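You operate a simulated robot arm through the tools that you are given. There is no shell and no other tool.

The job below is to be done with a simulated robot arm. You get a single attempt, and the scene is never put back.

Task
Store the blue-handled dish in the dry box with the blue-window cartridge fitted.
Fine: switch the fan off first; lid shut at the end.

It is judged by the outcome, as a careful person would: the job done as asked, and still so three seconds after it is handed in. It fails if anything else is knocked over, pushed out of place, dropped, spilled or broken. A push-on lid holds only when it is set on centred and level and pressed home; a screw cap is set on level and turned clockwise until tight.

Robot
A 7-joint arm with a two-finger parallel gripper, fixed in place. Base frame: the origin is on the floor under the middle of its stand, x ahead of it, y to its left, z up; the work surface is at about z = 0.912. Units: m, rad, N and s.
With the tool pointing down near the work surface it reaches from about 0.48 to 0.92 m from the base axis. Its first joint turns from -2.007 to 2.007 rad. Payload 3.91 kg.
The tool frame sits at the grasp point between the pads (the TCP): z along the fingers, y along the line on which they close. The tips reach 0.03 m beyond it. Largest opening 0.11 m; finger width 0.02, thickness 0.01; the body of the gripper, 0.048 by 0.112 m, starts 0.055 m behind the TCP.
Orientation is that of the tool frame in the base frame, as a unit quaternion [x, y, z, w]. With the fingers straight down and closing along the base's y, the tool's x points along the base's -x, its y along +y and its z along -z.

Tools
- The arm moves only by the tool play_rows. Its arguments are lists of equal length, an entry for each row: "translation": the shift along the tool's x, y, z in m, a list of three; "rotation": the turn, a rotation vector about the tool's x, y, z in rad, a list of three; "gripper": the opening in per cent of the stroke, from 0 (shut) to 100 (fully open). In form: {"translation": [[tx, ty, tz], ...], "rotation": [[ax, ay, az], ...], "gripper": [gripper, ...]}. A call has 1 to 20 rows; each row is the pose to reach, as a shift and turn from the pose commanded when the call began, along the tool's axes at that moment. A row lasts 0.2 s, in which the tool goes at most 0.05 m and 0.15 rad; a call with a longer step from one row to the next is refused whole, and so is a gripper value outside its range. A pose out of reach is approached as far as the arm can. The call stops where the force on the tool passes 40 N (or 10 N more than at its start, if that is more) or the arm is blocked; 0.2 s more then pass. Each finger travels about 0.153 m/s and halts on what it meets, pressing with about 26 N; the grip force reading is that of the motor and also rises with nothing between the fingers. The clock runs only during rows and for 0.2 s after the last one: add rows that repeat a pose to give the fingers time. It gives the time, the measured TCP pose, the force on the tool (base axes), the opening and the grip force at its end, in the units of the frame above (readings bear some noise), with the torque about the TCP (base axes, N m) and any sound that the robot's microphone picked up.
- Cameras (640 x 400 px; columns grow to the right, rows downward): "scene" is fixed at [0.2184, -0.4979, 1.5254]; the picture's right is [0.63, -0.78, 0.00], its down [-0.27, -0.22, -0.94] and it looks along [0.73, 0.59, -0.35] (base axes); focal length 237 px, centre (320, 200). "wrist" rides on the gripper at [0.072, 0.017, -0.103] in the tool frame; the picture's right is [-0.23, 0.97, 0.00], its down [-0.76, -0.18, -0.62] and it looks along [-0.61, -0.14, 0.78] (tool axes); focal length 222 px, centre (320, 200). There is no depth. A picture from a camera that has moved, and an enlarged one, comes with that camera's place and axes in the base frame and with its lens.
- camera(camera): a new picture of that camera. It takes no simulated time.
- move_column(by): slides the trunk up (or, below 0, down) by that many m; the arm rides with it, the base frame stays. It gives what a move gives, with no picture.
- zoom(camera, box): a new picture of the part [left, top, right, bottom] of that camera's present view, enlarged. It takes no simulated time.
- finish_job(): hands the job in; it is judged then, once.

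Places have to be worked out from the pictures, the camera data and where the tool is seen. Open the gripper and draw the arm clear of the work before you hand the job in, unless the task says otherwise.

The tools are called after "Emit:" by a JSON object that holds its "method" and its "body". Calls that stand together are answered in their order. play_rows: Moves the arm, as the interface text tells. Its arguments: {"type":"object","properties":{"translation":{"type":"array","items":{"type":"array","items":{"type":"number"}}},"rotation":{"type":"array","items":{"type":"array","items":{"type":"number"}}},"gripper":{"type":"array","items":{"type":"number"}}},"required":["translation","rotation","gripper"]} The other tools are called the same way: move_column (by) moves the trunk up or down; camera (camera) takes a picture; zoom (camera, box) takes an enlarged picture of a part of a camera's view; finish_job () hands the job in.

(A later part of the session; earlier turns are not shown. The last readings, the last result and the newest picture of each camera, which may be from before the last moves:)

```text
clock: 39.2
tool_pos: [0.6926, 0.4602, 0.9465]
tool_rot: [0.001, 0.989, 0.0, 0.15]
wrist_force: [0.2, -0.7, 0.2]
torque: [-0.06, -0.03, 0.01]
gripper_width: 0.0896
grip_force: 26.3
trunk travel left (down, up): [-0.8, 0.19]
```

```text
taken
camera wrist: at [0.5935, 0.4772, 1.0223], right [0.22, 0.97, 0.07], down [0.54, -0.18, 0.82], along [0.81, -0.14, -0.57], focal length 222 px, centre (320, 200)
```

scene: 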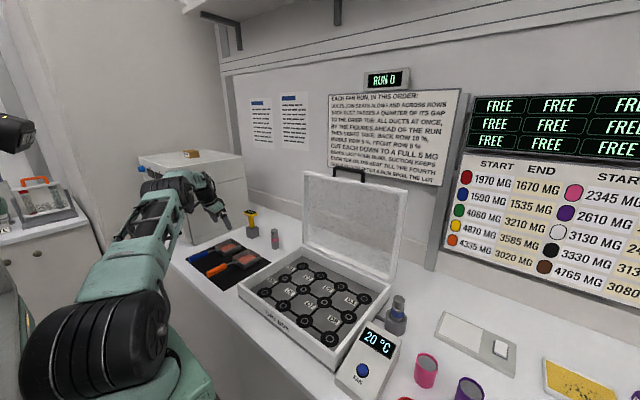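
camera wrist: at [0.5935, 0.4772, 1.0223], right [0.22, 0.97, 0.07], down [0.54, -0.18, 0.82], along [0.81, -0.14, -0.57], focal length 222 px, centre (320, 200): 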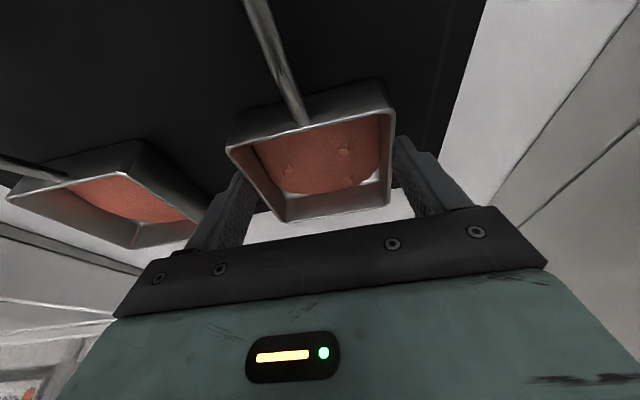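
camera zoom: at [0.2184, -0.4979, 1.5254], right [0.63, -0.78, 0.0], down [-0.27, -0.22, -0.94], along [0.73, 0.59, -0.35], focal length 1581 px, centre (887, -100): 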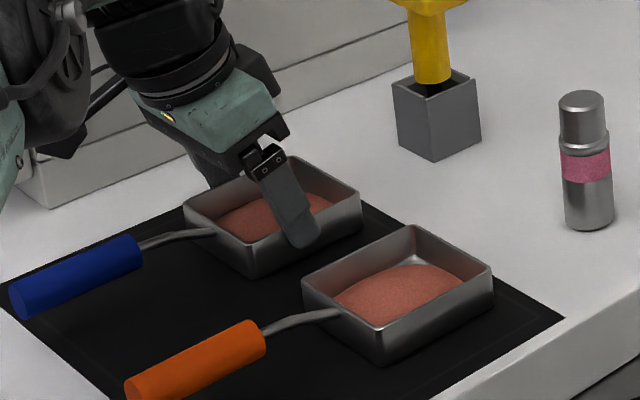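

The pan is held at 90 mm with 26 N. I lift it 2 cm slowly and check that it stays level.

Emit:
{"method": "play_rows", "body": {"translation": [[-0.0007, 0, -0.0024], [-0.0015, 0, -0.0048], [-0.003, 0, -0.0096], [-0.0044, 0, -0.0143], [-0.0059, 0, -0.0191], [-0.0059, 0, -0.0191]], "rotation": [[0, 0, 0], [0, 0, 0], [0, 0, 0], [0, 0, 0], [0, 0, 0], [0, 0, 0]], "gripper": [50, 50, 50, 50, 50, 50]}}

Emit:
{"method": "zoom", "body": {"camera": "scene", "box": [185, 215, 265, 275]}}

Emit:
{"method": "camera", "body": {"camera": "wrist"}}

```text
clock: 40.6
tool_pos: [0.6934, 0.4602, 0.964]
tool_rot: [0.001, 0.989, 0.0, 0.15]
wrist_force: [-0.1, 0.4, -2.9]
torque: [-0.01, -0.05, -0.03]
gripper_width: 0.0899
grip_force: 26.1
trunk travel left (down, up): [-0.8, 0.19]
```

```text
6.67 times, centred on (225, 245) of scene
camera zoom: at [0.2184, -0.4979, 1.5254], right [0.63, -0.78, 0.0], down [-0.27, -0.22, -0.94], along [0.73, 0.59, -0.35], focal length 1581 px, centre (953, -100)
```

zoom: 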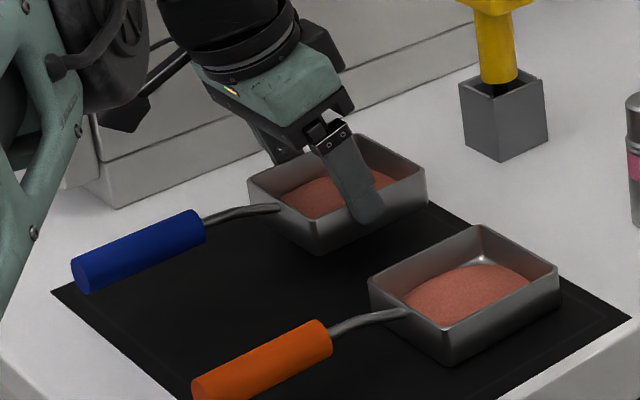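

```text
taken
camera wrist: at [0.5944, 0.4767, 1.0412], right [0.22, 0.97, 0.07], down [0.54, -0.18, 0.82], along [0.81, -0.14, -0.57], focal length 222 px, centre (320, 200)
```

wrist: 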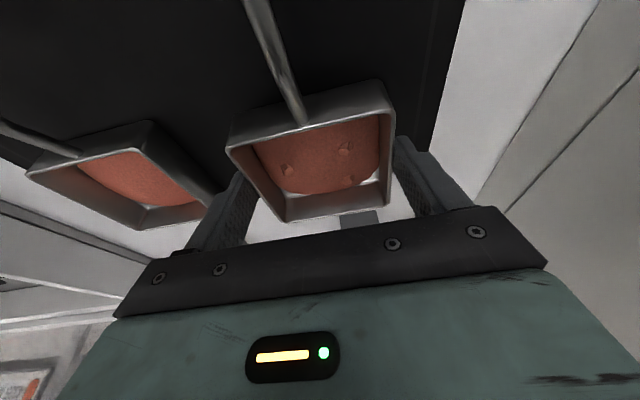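

The dish hangs level (2.9 N, negligible moment). I lift it to about z 1.07, well above the box wall and neighbours.

Emit:
{"method": "play_rows", "body": {"translation": [[-0.003, 0, -0.01], [-0.0085, 0, -0.0275], [-0.015, 0, -0.048], [-0.0215, 0, -0.0695], [-0.0275, 0, -0.089], [-0.0313, 0, -0.1013], [-0.0313, 0, -0.1013]], "rotation": [[0, 0, 0], [0, 0, 0], [0, 0, 0], [0, 0, 0], [0, 0, 0], [0, 0, 0], [0, 0, 0]], "gripper": [50, 50, 50, 50, 50, 50, 50]}}

Emit:
{"method": "camera", "body": {"camera": "scene"}}

Emit:
{"method": "camera", "body": {"camera": "wrist"}}

```text
clock: 42.2
tool_pos: [0.6941, 0.461, 1.0723]
tool_rot: [0.001, 0.989, 0.001, 0.15]
wrist_force: [0.4, 0.6, -4.5]
torque: [0.01, -0.05, -0.01]
gripper_width: 0.0897
grip_force: 26.2
trunk travel left (down, up): [-0.8, 0.19]
```

```text
taken
```

scene: 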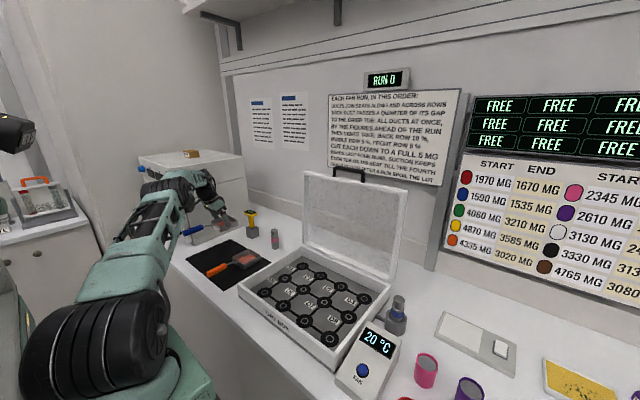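

```text
taken
camera wrist: at [0.5942, 0.4774, 1.1487], right [0.22, 0.97, 0.07], down [0.54, -0.18, 0.82], along [0.81, -0.14, -0.57], focal length 222 px, centre (320, 200)
```

wrist: 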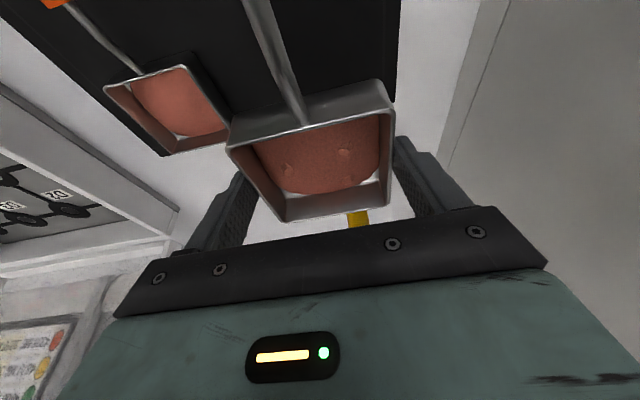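

The dish is level and clear. I carry it sideways towards the box at constant height with gentle acceleration.

Emit:
{"method": "play_rows", "body": {"translation": [[0, -0.008, 0], [0, -0.024, 0], [0, -0.048, 0], [0, -0.075, 0], [0, -0.103, 0], [0, -0.131, 0], [0, -0.159, 0], [0, -0.187, 0], [0, -0.215, 0], [0, -0.243, 0], [0, -0.271, 0], [0, -0.299, 0], [0, -0.327, 0], [0, -0.352, 0], [0, -0.37, 0], [0, -0.38, 0], [0, -0.38, 0]], "rotation": [[0, 0, 0], [0, 0, 0], [0, 0, 0], [0, 0, 0], [0, 0, 0], [0, 0, 0], [0, 0, 0], [0, 0, 0], [0, 0, 0], [0, 0, 0], [0, 0, 0], [0, 0, 0], [0, 0, 0], [0, 0, 0], [0, 0, 0], [0, 0, 0], [0, 0, 0]], "gripper": [50, 50, 50, 50, 50, 50, 50, 50, 50, 50, 50, 50, 50, 50, 50, 50, 50]}}

Emit:
{"method": "camera", "body": {"camera": "scene"}}

Emit:
{"method": "camera", "body": {"camera": "wrist"}}

```text
clock: 45.8
tool_pos: [0.6928, 0.0807, 1.0696]
tool_rot: [0.002, 0.989, 0.0, 0.15]
wrist_force: [-0.9, 0.0, -3.5]
torque: [0.0, -0.09, -0.01]
gripper_width: 0.0896
grip_force: 25.8
trunk travel left (down, up): [-0.8, 0.19]
```

```text
taken
```

scene: 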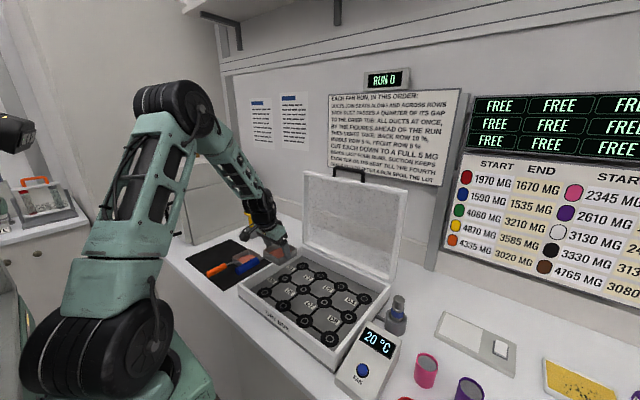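

```text
taken
camera wrist: at [0.5936, 0.0984, 1.1479], right [0.22, 0.97, 0.07], down [0.54, -0.18, 0.82], along [0.81, -0.14, -0.57], focal length 222 px, centre (320, 200)
```

wrist: 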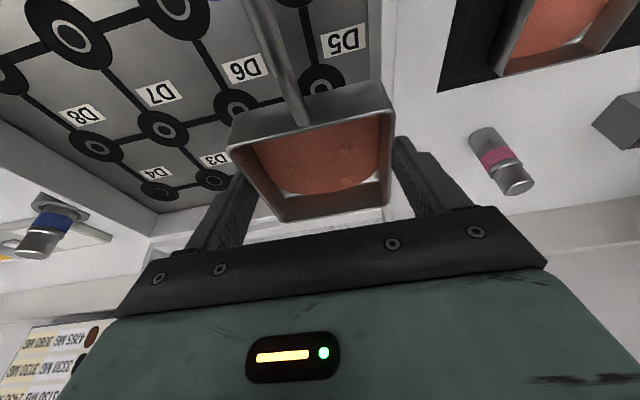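

Level and steady. I bring it over the middle of the box and slightly forward so the whole dish (handle included) is centred inside the walls.

Emit:
{"method": "play_rows", "body": {"translation": [[-0.005, -0.01, 0.0016], [-0.015, -0.03, 0.0047], [-0.027, -0.053, 0.0084], [-0.039, -0.077, 0.0121], [-0.051, -0.1, 0.0158], [-0.062, -0.121, 0.0192], [-0.069, -0.135, 0.0214], [-0.0716, -0.14, 0.0222], [-0.0716, -0.14, 0.0222]], "rotation": [[0, 0, 0], [0, 0, 0], [0, 0, 0], [0, 0, 0], [0, 0, 0], [0, 0, 0], [0, 0, 0], [0, 0, 0], [0, 0, 0]], "gripper": [50, 50, 50, 50, 50, 50, 50, 50, 50]}}

Emit:
{"method": "camera", "body": {"camera": "scene"}}

Emit:
{"method": "zoom", "body": {"camera": "scene", "box": [230, 190, 410, 370]}}

Emit:
{"method": "camera", "body": {"camera": "wrist"}}

```text
clock: 47.8
tool_pos: [0.7669, -0.06, 1.07]
tool_rot: [0.001, 0.989, 0.0, 0.15]
wrist_force: [0.0, 0.0, -2.9]
torque: [0.02, -0.05, -0.03]
gripper_width: 0.09
grip_force: 26.2
trunk travel left (down, up): [-0.8, 0.19]
```

```text
taken
```

scene: 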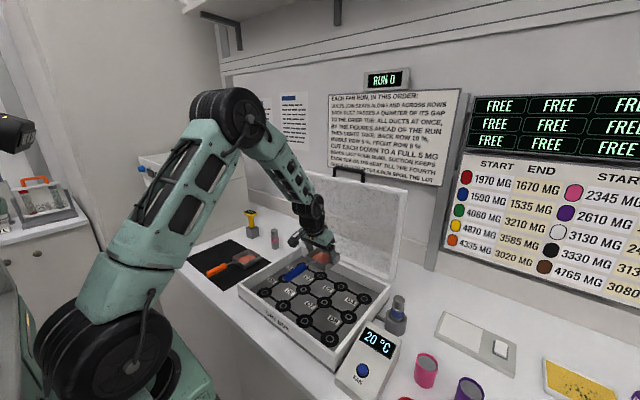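

```text
2.22 times, centred on (320, 280) of scene
camera zoom: at [0.2184, -0.4979, 1.5254], right [0.63, -0.78, 0.0], down [-0.27, -0.22, -0.94], along [0.73, 0.59, -0.35], focal length 527 px, centre (320, 22)
```

zoom: 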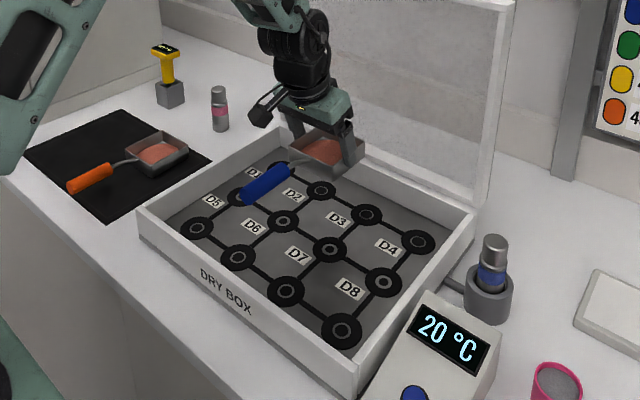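

```text
taken
camera wrist: at [0.6669, -0.0436, 1.1475], right [0.22, 0.97, 0.07], down [0.54, -0.18, 0.82], along [0.81, -0.14, -0.57], focal length 222 px, centre (320, 200)
```

wrist: 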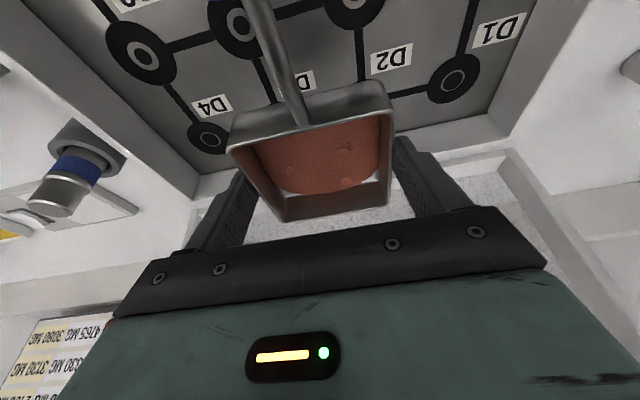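

The dish is centred over the box interior, handle well behind the front wall. I lower to about 1.5 cm above the expected floor.

Emit:
{"method": "play_rows", "body": {"translation": [[0.003, 0, 0.0095], [0.0075, 0, 0.0245], [0.0125, 0, 0.041], [0.018, 0, 0.058], [0.0225, 0, 0.0735], [0.026, 0, 0.084], [0.0275, 0, 0.0889], [0.0275, 0, 0.0889]], "rotation": [[0, 0, 0], [0, 0, 0], [0, 0, 0], [0, 0, 0], [0, 0, 0], [0, 0, 0], [0, 0, 0], [0, 0, 0]], "gripper": [50, 50, 50, 50, 50, 50, 50, 50]}}

Emit:
{"method": "zoom", "body": {"camera": "scene", "box": [250, 220, 390, 340]}}

Emit:
{"method": "camera", "body": {"camera": "wrist"}}

```text
clock: 49.6
tool_pos: [0.7669, -0.0607, 0.9772]
tool_rot: [0.001, 0.988, 0.0, 0.152]
wrist_force: [-0.2, 0.3, -3.9]
torque: [0.0, -0.06, -0.04]
gripper_width: 0.0895
grip_force: 26.1
trunk travel left (down, up): [-0.8, 0.19]
```

```text
3.33 times, centred on (320, 280) of scene
camera zoom: at [0.2184, -0.4979, 1.5254], right [0.63, -0.78, 0.0], down [-0.27, -0.22, -0.94], along [0.73, 0.59, -0.35], focal length 790 px, centre (320, -67)
```

zoom: 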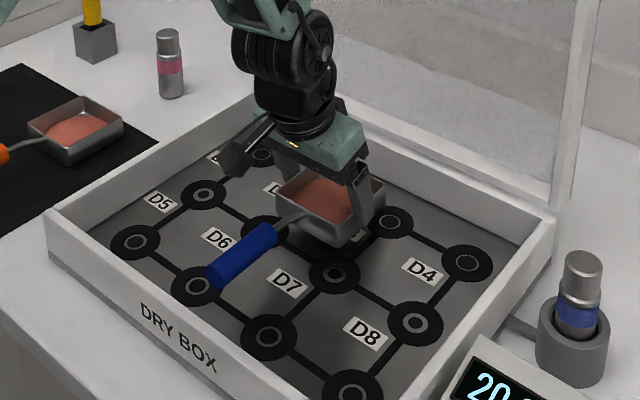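

```text
taken
camera wrist: at [0.6676, -0.0439, 1.0541], right [0.22, 0.97, 0.07], down [0.54, -0.18, 0.82], along [0.81, -0.14, -0.57], focal length 222 px, centre (320, 200)
```

wrist: 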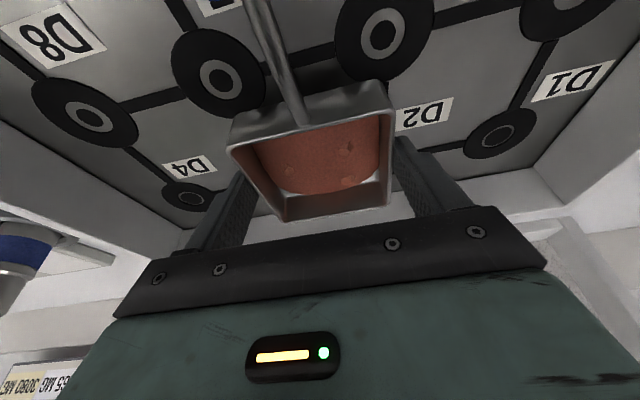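

Clear on all sides. I lower slowly to the floor, watching the force.

Emit:
{"method": "play_rows", "body": {"translation": [[0.0009, 0, 0.0029], [0.0018, 0, 0.0057], [0.0027, 0, 0.0086], [0.0035, 0, 0.0115], [0.0035, 0, 0.0115]], "rotation": [[0, 0, 0], [0, 0, 0], [0, 0, 0], [0, 0, 0], [0, 0, 0]], "gripper": [50, 50, 50, 50, 50]}}

```text
clock: 50.8
tool_pos: [0.7669, -0.0609, 0.9651]
tool_rot: [0.001, 0.989, 0.0, 0.15]
wrist_force: [-0.1, -0.4, -3.6]
torque: [0.01, -0.05, 0.01]
gripper_width: 0.0896
grip_force: 25.8
trunk travel left (down, up): [-0.8, 0.19]
```

Still free-hanging. I continue in 1 mm steps.

Emit:
{"method": "play_rows", "body": {"translation": [[0.0003, 0, 0.001], [0.0006, 0, 0.0019], [0.0009, 0, 0.0029], [0.0012, 0, 0.0038], [0.0012, 0, 0.0038]], "rotation": [[0, 0, 0], [0, 0, 0], [0, 0, 0], [0, 0, 0], [0, 0, 0]], "gripper": [50, 50, 50, 50, 50]}}

Emit:
{"method": "zoom", "body": {"camera": "scene", "box": [270, 230, 350, 300]}}

```text
clock: 52.0
tool_pos: [0.768, -0.0593, 0.9613]
tool_rot: [0.002, 0.989, 0.0, 0.15]
wrist_force: [-0.2, -1.3, -2.8]
torque: [0.02, -0.08, -0.01]
gripper_width: 0.0901
grip_force: 26.0
trunk travel left (down, up): [-0.8, 0.19]
```

```text
5.71 times, centred on (310, 265) of scene
camera zoom: at [0.2184, -0.4979, 1.5254], right [0.63, -0.78, 0.0], down [-0.27, -0.22, -0.94], along [0.73, 0.59, -0.35], focal length 1355 px, centre (377, -171)
```

zoom: 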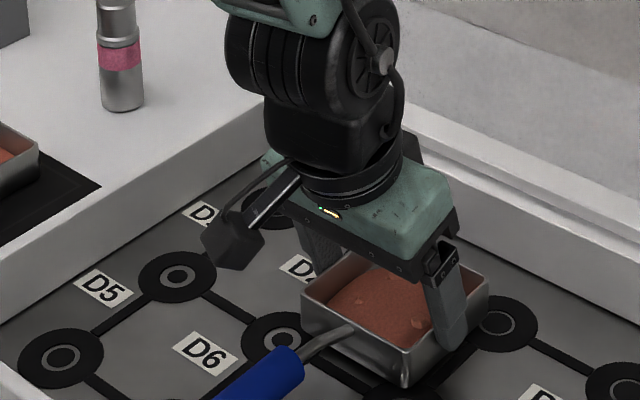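

Emit:
{"method": "play_rows", "body": {"translation": [[0.0003, 0, 0.001], [0.0006, 0, 0.0019], [0.0009, 0, 0.0029], [0.0012, 0, 0.0038], [0.0012, 0, 0.0038]], "rotation": [[0, 0, 0], [0, 0, 0], [0, 0, 0], [0, 0, 0], [0, 0, 0]], "gripper": [50, 50, 50, 50, 50]}}

```text
clock: 53.2
tool_pos: [0.7674, -0.06, 0.9557]
tool_rot: [0.001, 0.989, -0.001, 0.15]
wrist_force: [0.0, -0.2, -3.5]
torque: [0.0, -0.07, 0.0]
gripper_width: 0.09
grip_force: 26.5
trunk travel left (down, up): [-0.8, 0.19]
```

Still no contact at z≈0.956; the floor is a bit lower than estimated. I continue in 1 mm steps.

Emit:
{"method": "play_rows", "body": {"translation": [[0.0003, 0, 0.001], [0.0006, 0, 0.0019], [0.0009, 0, 0.0029], [0.0009, 0, 0.0029]], "rotation": [[0, 0, 0], [0, 0, 0], [0, 0, 0], [0, 0, 0]], "gripper": [50, 50, 50, 50]}}

```text
clock: 54.2
tool_pos: [0.7669, -0.0599, 0.9553]
tool_rot: [0.0, 0.988, 0.0, 0.152]
wrist_force: [-5.4, -0.1, 19.1]
torque: [0.05, 0.02, 0.07]
gripper_width: 0.0895
grip_force: 26.1
trunk travel left (down, up): [-0.8, 0.19]
```

Contact with the floor (19 N). I ease up about 1.5 mm to relieve it and check before releasing.

Emit:
{"method": "play_rows", "body": {"translation": [[-0.0004, 0, -0.0012], [-0.0005, 0, -0.0015], [-0.0005, 0, -0.0015]], "rotation": [[0, 0, 0], [0, 0, 0], [0, 0, 0]], "gripper": [50, 50, 50]}}

Emit:
{"method": "camera", "body": {"camera": "wrist"}}

Emit:
{"method": "zoom", "body": {"camera": "scene", "box": [250, 230, 370, 330]}}

```text
clock: 55.0
tool_pos: [0.7669, -0.0596, 0.9552]
tool_rot: [0.001, 0.989, 0.0, 0.151]
wrist_force: [1.1, 0.8, 3.6]
torque: [0.2, -0.47, 0.1]
gripper_width: 0.0901
grip_force: 26.0
trunk travel left (down, up): [-0.8, 0.19]
```

```text
taken
camera wrist: at [0.6677, -0.0429, 1.0328], right [0.22, 0.97, 0.07], down [0.54, -0.18, 0.82], along [0.81, -0.14, -0.57], focal length 222 px, centre (320, 200)
```

wrist: 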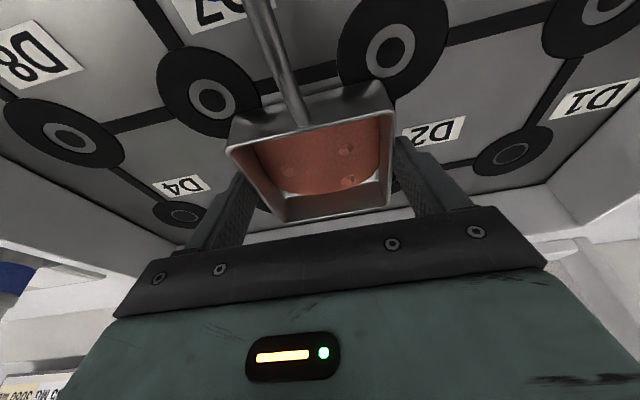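

```text
4.00 times, centred on (310, 280) of scene
camera zoom: at [0.2184, -0.4979, 1.5254], right [0.63, -0.78, 0.0], down [-0.27, -0.22, -0.94], along [0.73, 0.59, -0.35], focal length 949 px, centre (360, -120)
```

zoom: 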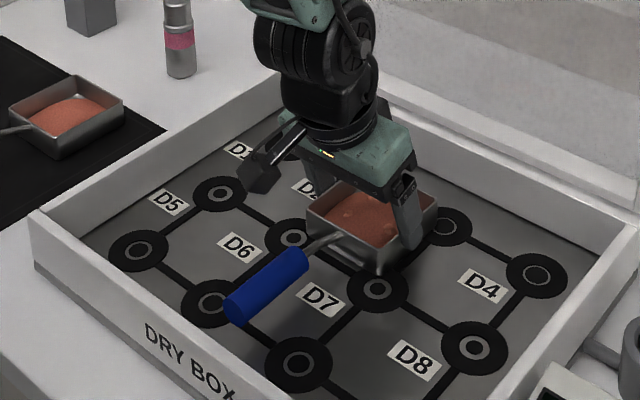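

The dish sits on the box floor. I open the fingers gradually to release it.

Emit:
{"method": "play_rows", "body": {"translation": [[0, 0, 0], [0, 0, 0], [0, 0, 0], [0, 0, 0], [0, 0, 0], [0, 0, 0], [0, 0, 0]], "rotation": [[0, 0, 0], [0, 0, 0], [0, 0, 0], [0, 0, 0], [0, 0, 0], [0, 0, 0], [0, 0, 0]], "gripper": [80, 82, 84, 88, 94, 100, 100]}}

Emit:
{"method": "camera", "body": {"camera": "wrist"}}

Emit:
{"method": "zoom", "body": {"camera": "scene", "box": [250, 230, 370, 330]}}

```text
clock: 56.6
tool_pos: [0.767, -0.0588, 0.9555]
tool_rot: [0.001, 0.989, 0.0, 0.15]
wrist_force: [-0.1, -0.3, 0.2]
torque: [-0.01, 0.0, 0.03]
gripper_width: 0.1102
grip_force: 0.0
trunk travel left (down, up): [-0.8, 0.19]
```

```text
taken
camera wrist: at [0.6678, -0.0431, 1.033], right [0.22, 0.97, 0.07], down [0.54, -0.18, 0.82], along [0.81, -0.14, -0.57], focal length 222 px, centre (320, 200)
```

wrist: 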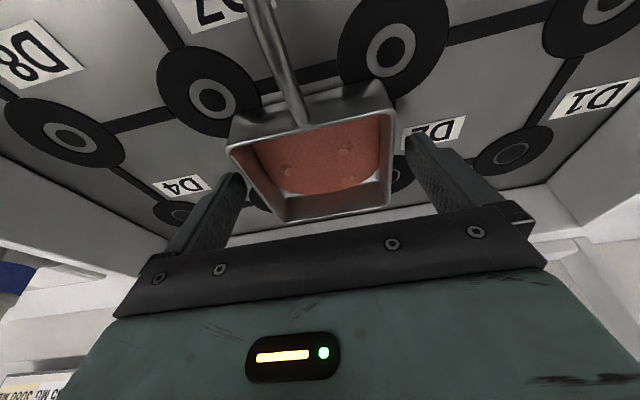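

```text
4.00 times, centred on (310, 280) of scene
camera zoom: at [0.2184, -0.4979, 1.5254], right [0.63, -0.78, 0.0], down [-0.27, -0.22, -0.94], along [0.73, 0.59, -0.35], focal length 949 px, centre (360, -120)
```

zoom: 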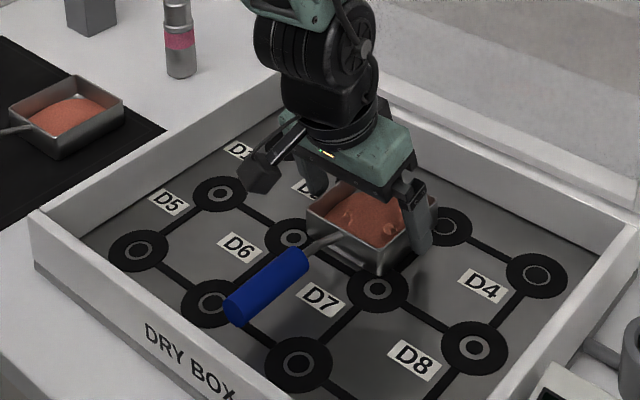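

Released cleanly; the dish stands flat in the box. I rise straight up out of the box and then look at the lid.

Emit:
{"method": "play_rows", "body": {"translation": [[-0.003, 0, -0.0096], [-0.0089, 0, -0.0287], [-0.0177, 0, -0.0573], [-0.0296, 0, -0.0955], [-0.0443, 0, -0.1433], [-0.059, 0, -0.191], [-0.065, 0, -0.21]], "rotation": [[0, 0, 0], [0, 0, 0], [0, 0, 0], [0, 0, 0], [0, 0, 0], [0, 0, 0], [0, 0, 0]], "gripper": [100, 100, 100, 100, 100, 100, 100]}}

Emit:
{"method": "camera", "body": {"camera": "wrist"}}

Emit:
{"method": "camera", "body": {"camera": "scene"}}

```text
clock: 58.2
tool_pos: [0.7674, -0.0601, 1.1769]
tool_rot: [0.001, 0.989, 0.0, 0.149]
wrist_force: [0.7, -0.7, -0.3]
torque: [0.01, -0.01, 0.01]
gripper_width: 0.11
grip_force: 0.1
trunk travel left (down, up): [-0.8, 0.19]
```

```text
taken
camera wrist: at [0.6686, -0.0426, 1.254], right [0.22, 0.97, 0.07], down [0.54, -0.18, 0.82], along [0.81, -0.14, -0.57], focal length 222 px, centre (320, 200)
```

wrist: 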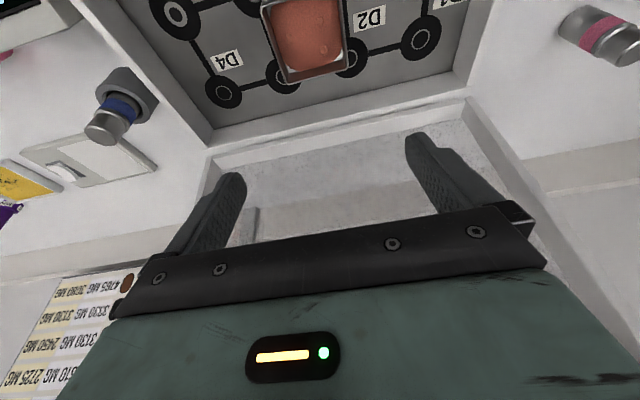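

```text
taken
```

scene: 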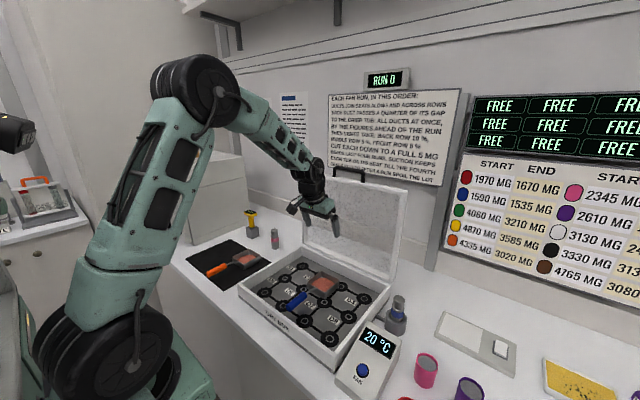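

The dish rests in the box with its handle inside. The lid stands nearly upright with a loop handle above its top edge, roughly at (0.91, -0.07, 1.33). I back off and up with more tilt to view the handle closely.

Emit:
{"method": "play_rows", "body": {"translation": [[0.003, 0, -0.038], [0.006, 0, -0.078], [0.009, 0, -0.118], [0.012, 0, -0.158], [0.015, 0, -0.198], [0.0172, 0, -0.2387], [0.0172, 0, -0.2387]], "rotation": [[0, -0.08, 0], [0, -0.16, 0], [0, -0.24, 0], [0, -0.32, 0], [0, -0.4, 0], [0, -0.485, 0], [0, -0.485, 0]], "gripper": [100, 100, 100, 100, 100, 100, 100]}}

Emit:
{"method": "camera", "body": {"camera": "wrist"}}

Emit:
{"method": "camera", "body": {"camera": "scene"}}

```text
clock: 59.8
tool_pos: [0.6806, -0.0623, 1.3985]
tool_rot: [0.001, 0.924, -0.001, 0.384]
wrist_force: [-0.5, 0.1, -0.1]
torque: [-0.04, 0.01, 0.0]
gripper_width: 0.1101
grip_force: 0.1
trunk travel left (down, up): [-0.8, 0.19]
```

```text
taken
camera wrist: at [0.5565, -0.0445, 1.4206], right [0.16, 0.97, 0.16], down [0.1, -0.18, 0.98], along [0.98, -0.14, -0.12], focal length 222 px, centre (320, 200)
```

wrist: 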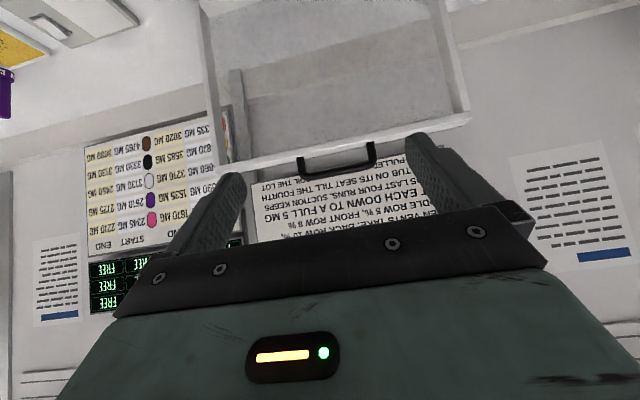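

```text
taken
```

scene: 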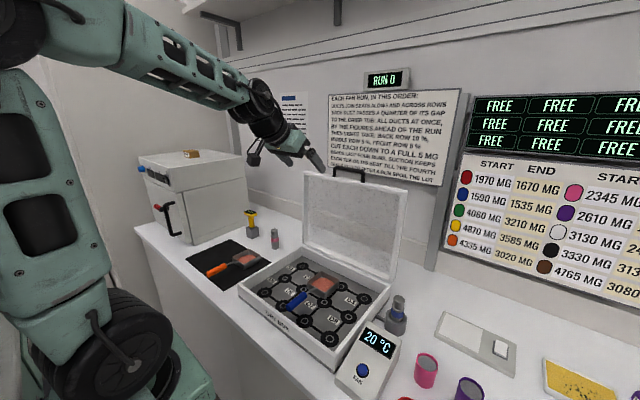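

Emit:
{"method": "zoom", "body": {"camera": "wrist", "box": [270, 90, 410, 220]}}

Emit:
{"method": "zoom", "body": {"camera": "scene", "box": [295, 150, 415, 290]}}

Emit:
{"method": "zoom", "body": {"camera": "wrist", "box": [190, 0, 480, 200]}}

```text
3.08 times, centred on (340, 155) of wrist
camera zoom: at [0.5565, -0.0445, 1.4206], right [0.16, 0.97, 0.16], down [0.1, -0.18, 0.98], along [0.98, -0.14, -0.12], focal length 684 px, centre (258, 338)
```

zoom: 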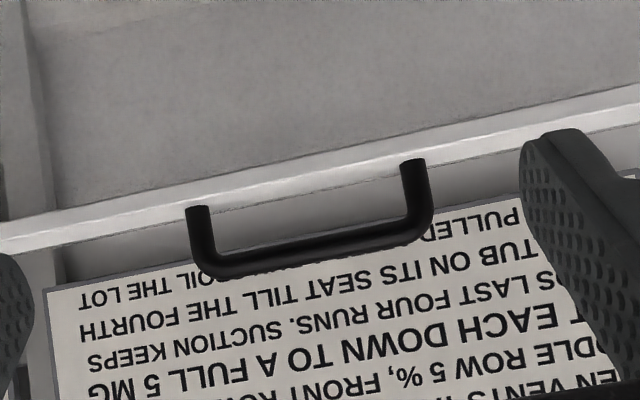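

```text
2.86 times, centred on (355, 220) of scene
camera zoom: at [0.2184, -0.4979, 1.5254], right [0.63, -0.78, 0.0], down [-0.27, -0.22, -0.94], along [0.73, 0.59, -0.35], focal length 678 px, centre (220, 143)
```

zoom: 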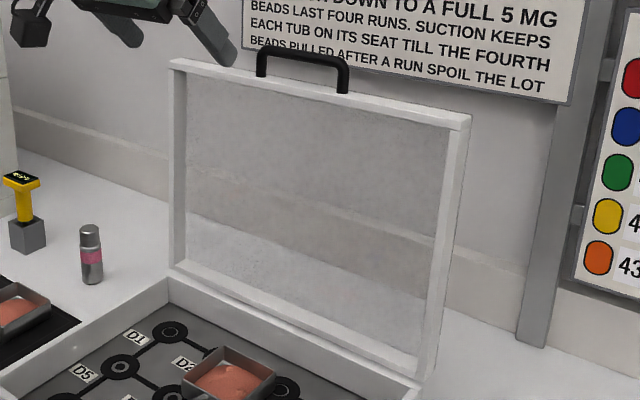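

```text
2.00 times, centred on (335, 100) of wrist
camera zoom: at [0.5565, -0.0445, 1.4206], right [0.16, 0.97, 0.16], down [0.1, -0.18, 0.98], along [0.98, -0.14, -0.12], focal length 444 px, centre (290, 400)
```

zoom: 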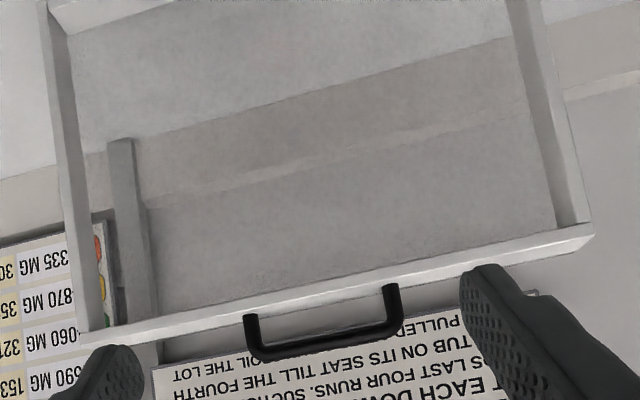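

The loop handle's bar is at about (0.927, -0.058, 1.331), round, ~12 mm thick, 12 cm wide; the hinge is near (0.90, 0.962). I'll loosely cage the bar between the fingers and swing the lid down along its arc; raising the trunk first gives better reach at both ends.

Emit:
{"method": "move_column", "body": {"by": 0.15}}

Emit:
{"method": "camera", "body": {"camera": "scene"}}

```text
clock: 61.5
tool_pos: [0.6808, -0.0624, 1.5488]
tool_rot: [0.002, 0.924, 0.0, 0.383]
wrist_force: [1.0, -1.0, -0.8]
torque: [-0.02, -0.02, -0.01]
gripper_width: 0.1101
grip_force: 0.1
trunk travel left (down, up): [-0.95, 0.04]
```

```text
taken
```

scene: 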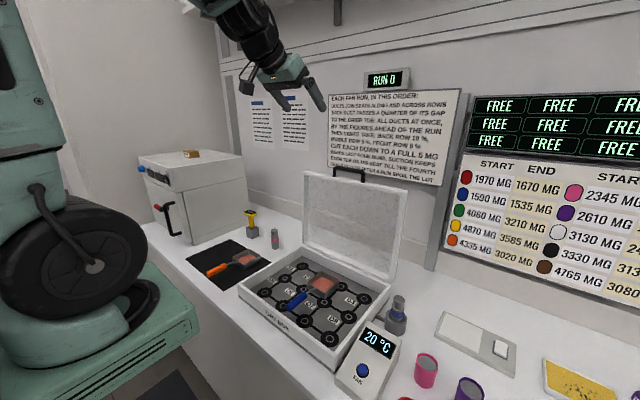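

Emit:
{"method": "play_rows", "body": {"translation": [[0.005, 0.0, 0.005], [0.01, 0.0, 0.01], [0.015, 0.001, 0.015], [0.02, 0.002, 0.02], [0.025, 0.002, 0.025], [0.03, 0.002, 0.03], [0.035, 0.003, 0.035], [0.04, 0.003, 0.04], [0.045, 0.004, 0.045], [0.05, 0.004, 0.05], [0.0566, 0.004, 0.0566], [0.0566, 0.004, 0.0566]], "rotation": [[0, 0, 0.143], [0, 0, 0.286], [0, 0, 0.429], [0, 0, 0.572], [0, 0, 0.715], [0, 0, 0.858], [0, 0, 1.001], [0, 0, 1.144], [0, 0, 1.287], [0, 0, 1.43], [0, 0, 1.5708], [0, 0, 1.5708]], "gripper": [80, 60, 45, 45, 45, 45, 45, 45, 45, 45, 45, 45]}}

Emit:
{"method": "camera", "body": {"camera": "wrist"}}

Emit:
{"method": "camera", "body": {"camera": "scene"}}

```text
clock: 64.2
tool_pos: [0.6803, -0.0577, 1.4676]
tool_rot: [0.654, 0.652, 0.271, 0.271]
wrist_force: [0.9, -0.9, 0.3]
torque: [0.01, 0.01, -0.01]
gripper_width: 0.0494
grip_force: 0.1
trunk travel left (down, up): [-0.95, 0.04]
```

```text
taken
camera wrist: at [0.6201, 0.0144, 1.5534], right [0.69, -0.23, 0.69], down [-0.57, -0.76, 0.31], along [0.45, -0.61, -0.65], focal length 222 px, centre (320, 200)
```

wrist: 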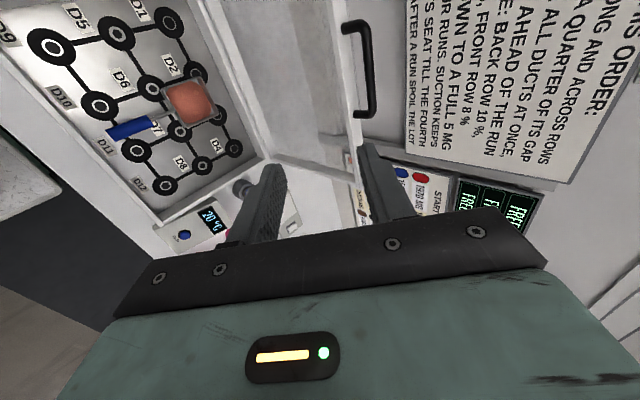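

```text
taken
```

scene: 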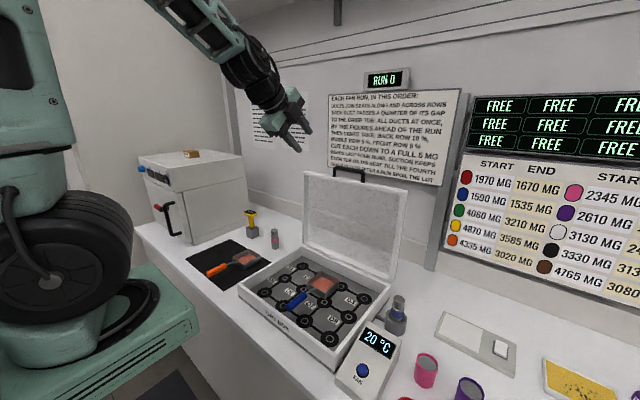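

The tool now closes in the vertical plane with the bar seen ahead at the predicted spot. I move to a pre-grasp pose 10 cm from the bar along the tool axis.

Emit:
{"method": "play_rows", "body": {"translation": [[0, 0.02, 0.035], [0, 0.035, 0.07], [0, 0.055, 0.105], [0, 0.07, 0.135], [0, 0.0771, 0.1515], [0, 0.0771, 0.1515]], "rotation": [[0, 0, 0], [0, 0, 0], [0, 0, 0], [0, 0, 0], [0, 0, 0], [0, 0, 0]], "gripper": [45, 45, 45, 45, 45, 45]}}

Emit:
{"method": "camera", "body": {"camera": "wrist"}}

Emit:
{"method": "zoom", "body": {"camera": "scene", "box": [280, 110, 420, 230]}}

```text
clock: 65.5
tool_pos: [0.8436, -0.0575, 1.4159]
tool_rot: [0.654, 0.653, 0.271, 0.271]
wrist_force: [-0.1, 0.8, -1.0]
torque: [0.01, -0.02, -0.01]
gripper_width: 0.0496
grip_force: 0.1
trunk travel left (down, up): [-0.95, 0.04]
```

```text
taken
camera wrist: at [0.7834, 0.0145, 1.501], right [0.69, -0.23, 0.69], down [-0.57, -0.76, 0.31], along [0.45, -0.61, -0.65], focal length 222 px, centre (320, 200)
```

wrist: 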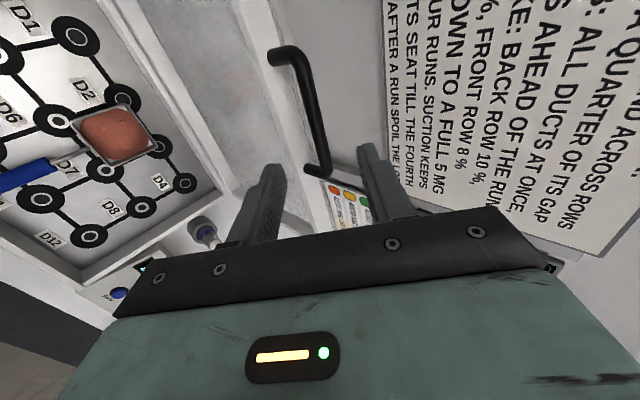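

```text
3.33 times, centred on (350, 170) of scene
camera zoom: at [0.2184, -0.4979, 1.5254], right [0.63, -0.78, 0.0], down [-0.27, -0.22, -0.94], along [0.73, 0.59, -0.35], focal length 790 px, centre (220, 300)
```

zoom: 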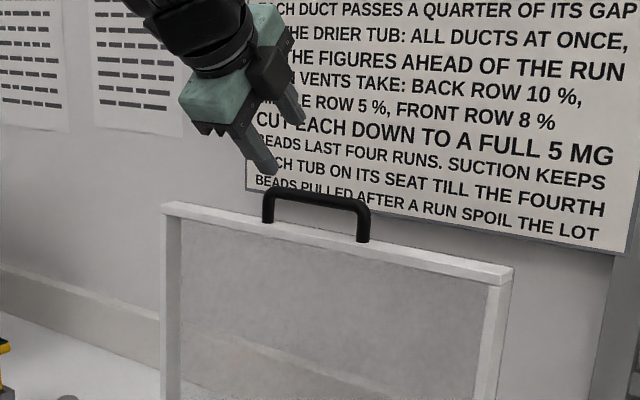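

The bar re-triangulates to (0.9175, -0.057, 1.3325), i.e. about 7 mm to the lower-finger side of my axis. I correct and slide the open fingers over the bar so the tips pass it by about 1 cm.

Emit:
{"method": "play_rows", "body": {"translation": [[0, -0.0074, 0.02], [0, -0.0074, 0.045], [0, -0.0074, 0.065], [0, -0.0074, 0.08], [0, -0.0074, 0.091], [0, -0.0074, 0.091]], "rotation": [[0, 0, 0], [0, 0, 0], [0, 0, 0], [0, 0, 0], [0, 0, 0], [0, 0, 0]], "gripper": [45, 45, 45, 45, 45, 45]}}

Emit:
{"method": "camera", "body": {"camera": "wrist"}}

Emit:
{"method": "zoom", "body": {"camera": "scene", "box": [300, 130, 400, 210]}}

```text
clock: 67.0
tool_pos: [0.9015, -0.0582, 1.3478]
tool_rot: [0.654, 0.652, 0.271, 0.271]
wrist_force: [0.0, 0.2, 0.1]
torque: [0.0, 0.01, -0.01]
gripper_width: 0.0495
grip_force: 0.0
trunk travel left (down, up): [-0.95, 0.04]
```

```text
taken
camera wrist: at [0.8406, 0.014, 1.4319], right [0.69, -0.23, 0.69], down [-0.57, -0.76, 0.31], along [0.45, -0.61, -0.65], focal length 222 px, centre (320, 200)
```

wrist: 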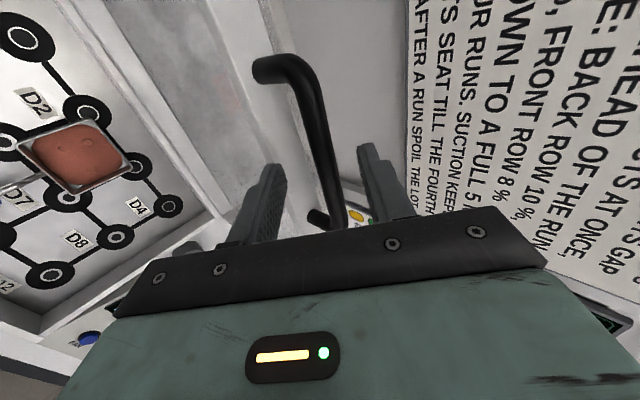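

```text
5.00 times, centred on (350, 170) of scene
camera zoom: at [0.2184, -0.4979, 1.5254], right [0.63, -0.78, 0.0], down [-0.27, -0.22, -0.94], along [0.73, 0.59, -0.35], focal length 1186 px, centre (170, 350)
```

zoom: 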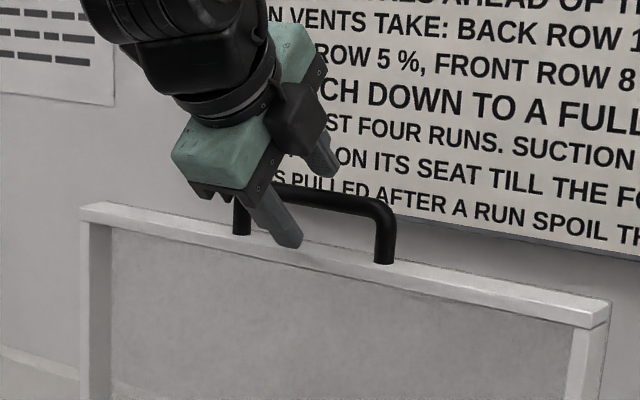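

The bar runs between the fingers. I narrow the cage to about 3 cm and pull the lid gently forward past vertical to see how it responds.

Emit:
{"method": "play_rows", "body": {"translation": [[0, 0, 0.004], [0, 0, 0.004], [0, -0.007, -0.003], [0, -0.0141, -0.0109], [0, -0.0236, -0.0195], [0, -0.0331, -0.0285], [0, -0.0432, -0.0367], [0, -0.0532, -0.0448], [0, -0.0638, -0.0523], [0, -0.0744, -0.0596]], "rotation": [[0, 0, 0], [0, 0, 0], [0, 0, 0], [0, 0, 0], [0, 0, 0], [0, 0, 0], [0, 0, 0], [0, 0, 0], [0, 0, 0], [0, 0, 0]], "gripper": [36, 28, 28, 28, 28, 28, 28, 28, 28, 28]}}

Emit:
{"method": "camera", "body": {"camera": "wrist"}}

Emit:
{"method": "camera", "body": {"camera": "scene"}}

```text
clock: 69.2
tool_pos: [0.8052, -0.0585, 1.336]
tool_rot: [0.654, 0.653, 0.27, 0.272]
wrist_force: [1.9, -0.2, 4.6]
torque: [-0.03, -0.1, 0.01]
gripper_width: 0.033
grip_force: 2.0
trunk travel left (down, up): [-0.95, 0.04]
```

```text
taken
camera wrist: at [0.7457, 0.0138, 1.421], right [0.69, -0.23, 0.69], down [-0.57, -0.76, 0.31], along [0.45, -0.61, -0.65], focal length 222 px, centre (320, 200)
```

wrist: 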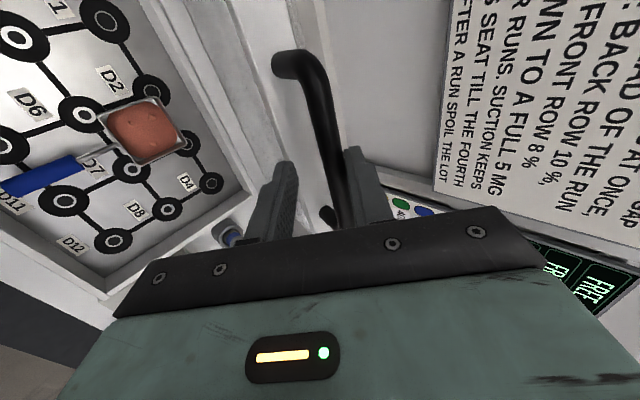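

```text
taken
```

scene: 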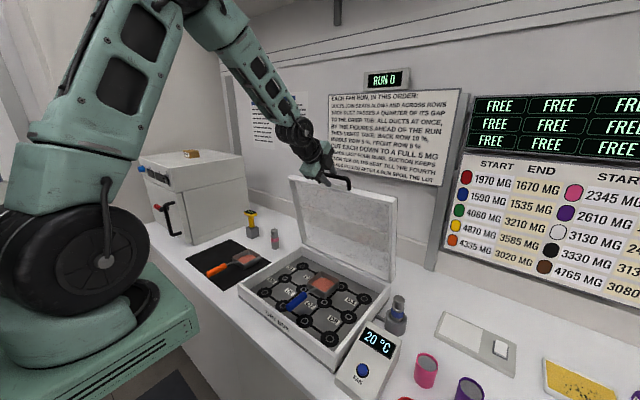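

The lid follows calmly with only a few newtons. I continue along the arc to roughly 36° past vertical, slowly lessening the tool's tilt.

Emit:
{"method": "play_rows", "body": {"translation": [[0, -0.022, -0.0134], [0, -0.0448, -0.0252], [0, -0.0684, -0.0352], [0, -0.0926, -0.0437], [0, -0.1175, -0.0503], [0, -0.1426, -0.0552]], "rotation": [[0.015, 0, 0], [0.03, 0, 0], [0.045, 0, 0], [0.06, 0, 0], [0.075, 0, 0], [0.09, 0, 0]], "gripper": [28, 28, 28, 28, 28, 28]}}

Emit:
{"method": "camera", "body": {"camera": "wrist"}}

Emit:
{"method": "camera", "body": {"camera": "scene"}}

```text
clock: 70.5
tool_pos: [0.6667, -0.0573, 1.2753]
tool_rot: [0.666, 0.663, 0.241, 0.242]
wrist_force: [2.3, -0.3, 0.5]
torque: [0.0, -0.04, 0.0]
gripper_width: 0.0319
grip_force: 1.1
trunk travel left (down, up): [-0.95, 0.04]
```

```text
taken
camera wrist: at [0.6148, 0.0147, 1.3641], right [0.75, -0.23, 0.62], down [-0.54, -0.76, 0.36], along [0.39, -0.61, -0.69], focal length 222 px, centre (320, 200)
```

wrist: 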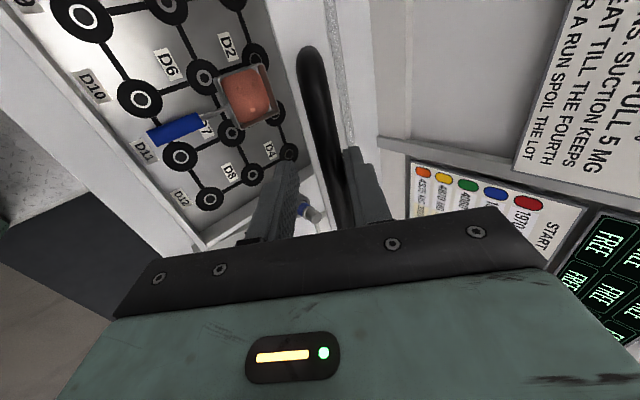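

```text
taken
```

scene: 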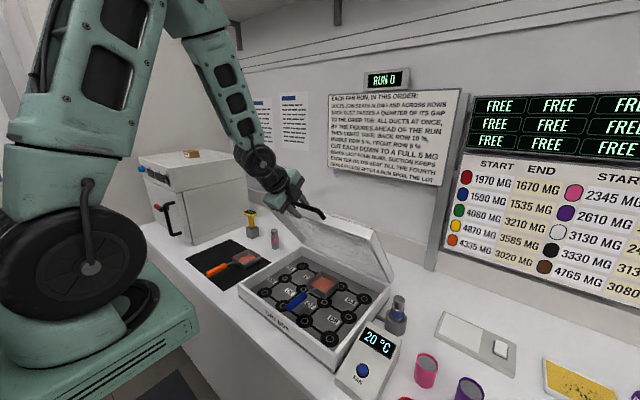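

The lid holds on its hinge friction and follows the rear finger. I continue the arc to about 60° past vertical.

Emit:
{"method": "play_rows", "body": {"translation": [[0, -0.0257, -0.0009], [0, -0.0513, 0.0001], [0, -0.0769, 0.003], [0, -0.102, 0.0075], [0, -0.127, 0.0139], [0, -0.1512, 0.0219]], "rotation": [[0.015, 0, 0], [0.03, 0, 0], [0.045, 0, 0], [0.06, 0, 0], [0.075, 0, 0], [0.09, 0, 0]], "gripper": [28, 28, 28, 28, 28, 28]}}

Emit:
{"method": "camera", "body": {"camera": "wrist"}}

Emit:
{"method": "camera", "body": {"camera": "scene"}}

```text
clock: 71.6
tool_pos: [0.6072, -0.0537, 1.1996]
tool_rot: [0.675, 0.67, 0.218, 0.22]
wrist_force: [-30.2, -4.1, 27.7]
torque: [0.01, -0.7, -0.1]
gripper_width: 0.0268
grip_force: 0.0
out of reach, approached as far as the arm can: row 3, 4, 5
trunk travel left (down, up): [-0.95, 0.04]
stopped in row 5: the force on the tool passed its limit at 55 N (the readings are from after the stop); the commanded pose is now the measured one
```

```text
taken
camera wrist: at [0.5617, 0.0191, 1.293], right [0.79, -0.23, 0.57], down [-0.52, -0.76, 0.4], along [0.34, -0.61, -0.71], focal length 222 px, centre (320, 200)
```

wrist: 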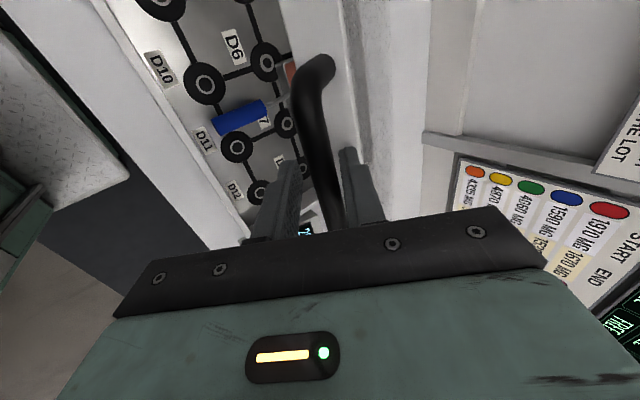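

```text
taken
```

scene: 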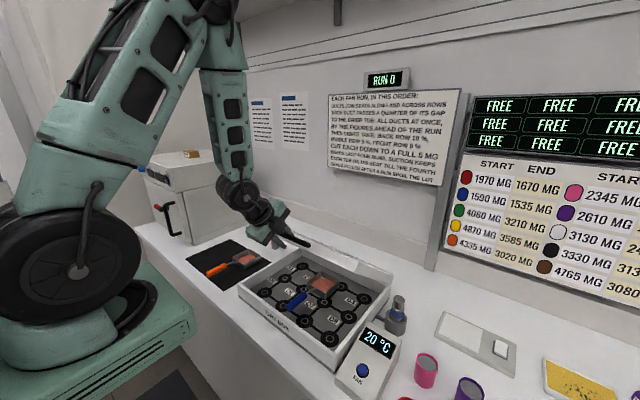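

The arm hit its inner fold limit (wrist too close to the shoulder), and the tips pressed the lid's front edge. I check the present lid angle closely before relieving the force.

Emit:
{"method": "zoom", "body": {"camera": "scene", "box": [230, 170, 410, 330]}}

Emit:
{"method": "zoom", "body": {"camera": "wrist", "box": [230, 30, 420, 230]}}

```text
2.50 times, centred on (320, 250) of scene
camera zoom: at [0.2184, -0.4979, 1.5254], right [0.63, -0.78, 0.0], down [-0.27, -0.22, -0.94], along [0.73, 0.59, -0.35], focal length 593 px, centre (320, 75)
```

zoom: 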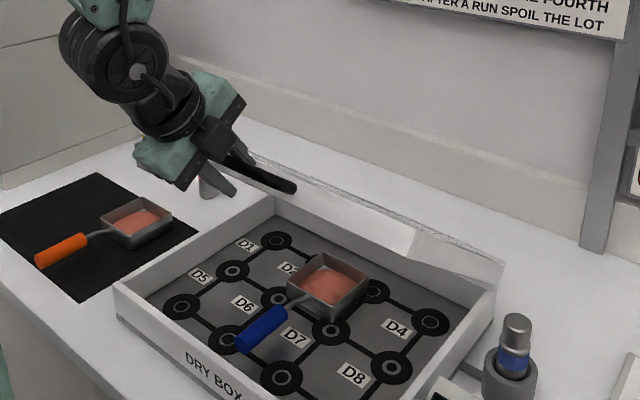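

```text
2.00 times, centred on (325, 130) of wrist
camera zoom: at [0.5617, 0.0191, 1.293], right [0.79, -0.23, 0.57], down [-0.52, -0.76, 0.4], along [0.34, -0.61, -0.71], focal length 444 px, centre (310, 340)
```

zoom: 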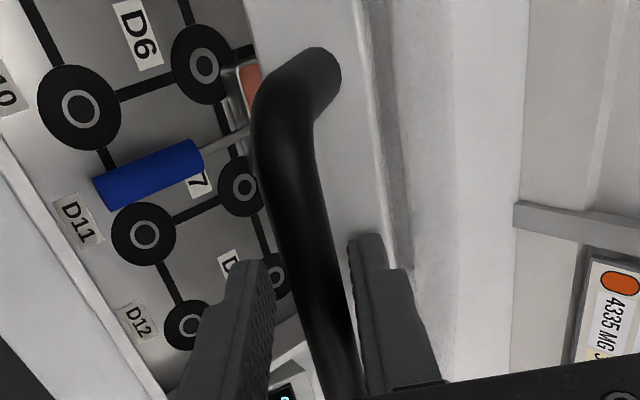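

The lid is at ~50° from closed and the rear fingertip touches its front wall. I ease the tool back off it while rotating more upright, which also unfolds the arm.

Emit:
{"method": "play_rows", "body": {"translation": [[0, 0.001, -0.004], [0, 0.0025, -0.008], [0, 0.004, -0.012], [0, 0.0049, -0.0146], [0, 0.0049, -0.0146]], "rotation": [[0.08, 0, 0], [0.16, 0, 0], [0.25, 0, 0], [0.33, 0, 0], [0.33, 0, 0]], "gripper": [28, 28, 28, 28, 28]}}

Emit:
{"method": "camera", "body": {"camera": "wrist"}}

Emit:
{"method": "zoom", "body": {"camera": "scene", "box": [230, 170, 410, 330]}}

```text
clock: 72.8
tool_pos: [0.6082, -0.0534, 1.2132]
tool_rot: [0.701, 0.697, 0.106, 0.106]
wrist_force: [-0.2, 0.3, -0.8]
torque: [-0.05, -0.03, -0.01]
gripper_width: 0.0306
grip_force: 0.1
trunk travel left (down, up): [-0.95, 0.04]
```

```text
taken
camera wrist: at [0.5947, 0.0194, 1.3167], right [0.93, -0.23, 0.29], down [-0.36, -0.76, 0.54], along [0.09, -0.61, -0.79], focal length 222 px, centre (320, 200)
```

wrist: 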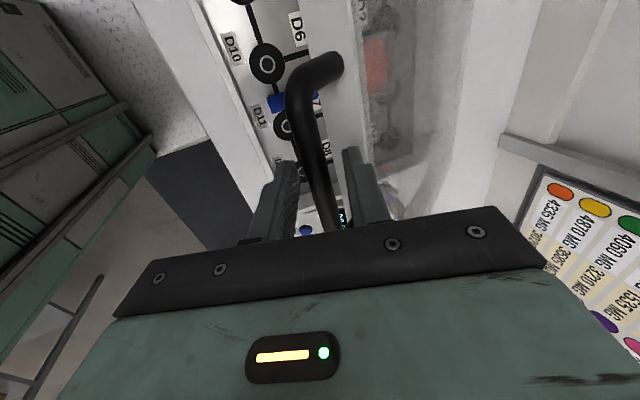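

```text
2.50 times, centred on (320, 250) of scene
camera zoom: at [0.2184, -0.4979, 1.5254], right [0.63, -0.78, 0.0], down [-0.27, -0.22, -0.94], along [0.73, 0.59, -0.35], focal length 593 px, centre (320, 75)
```

zoom: 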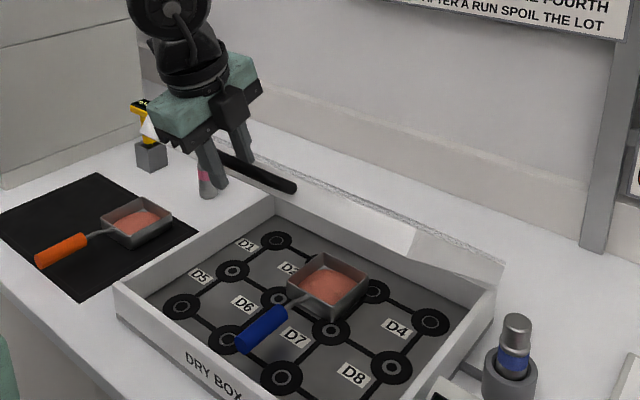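

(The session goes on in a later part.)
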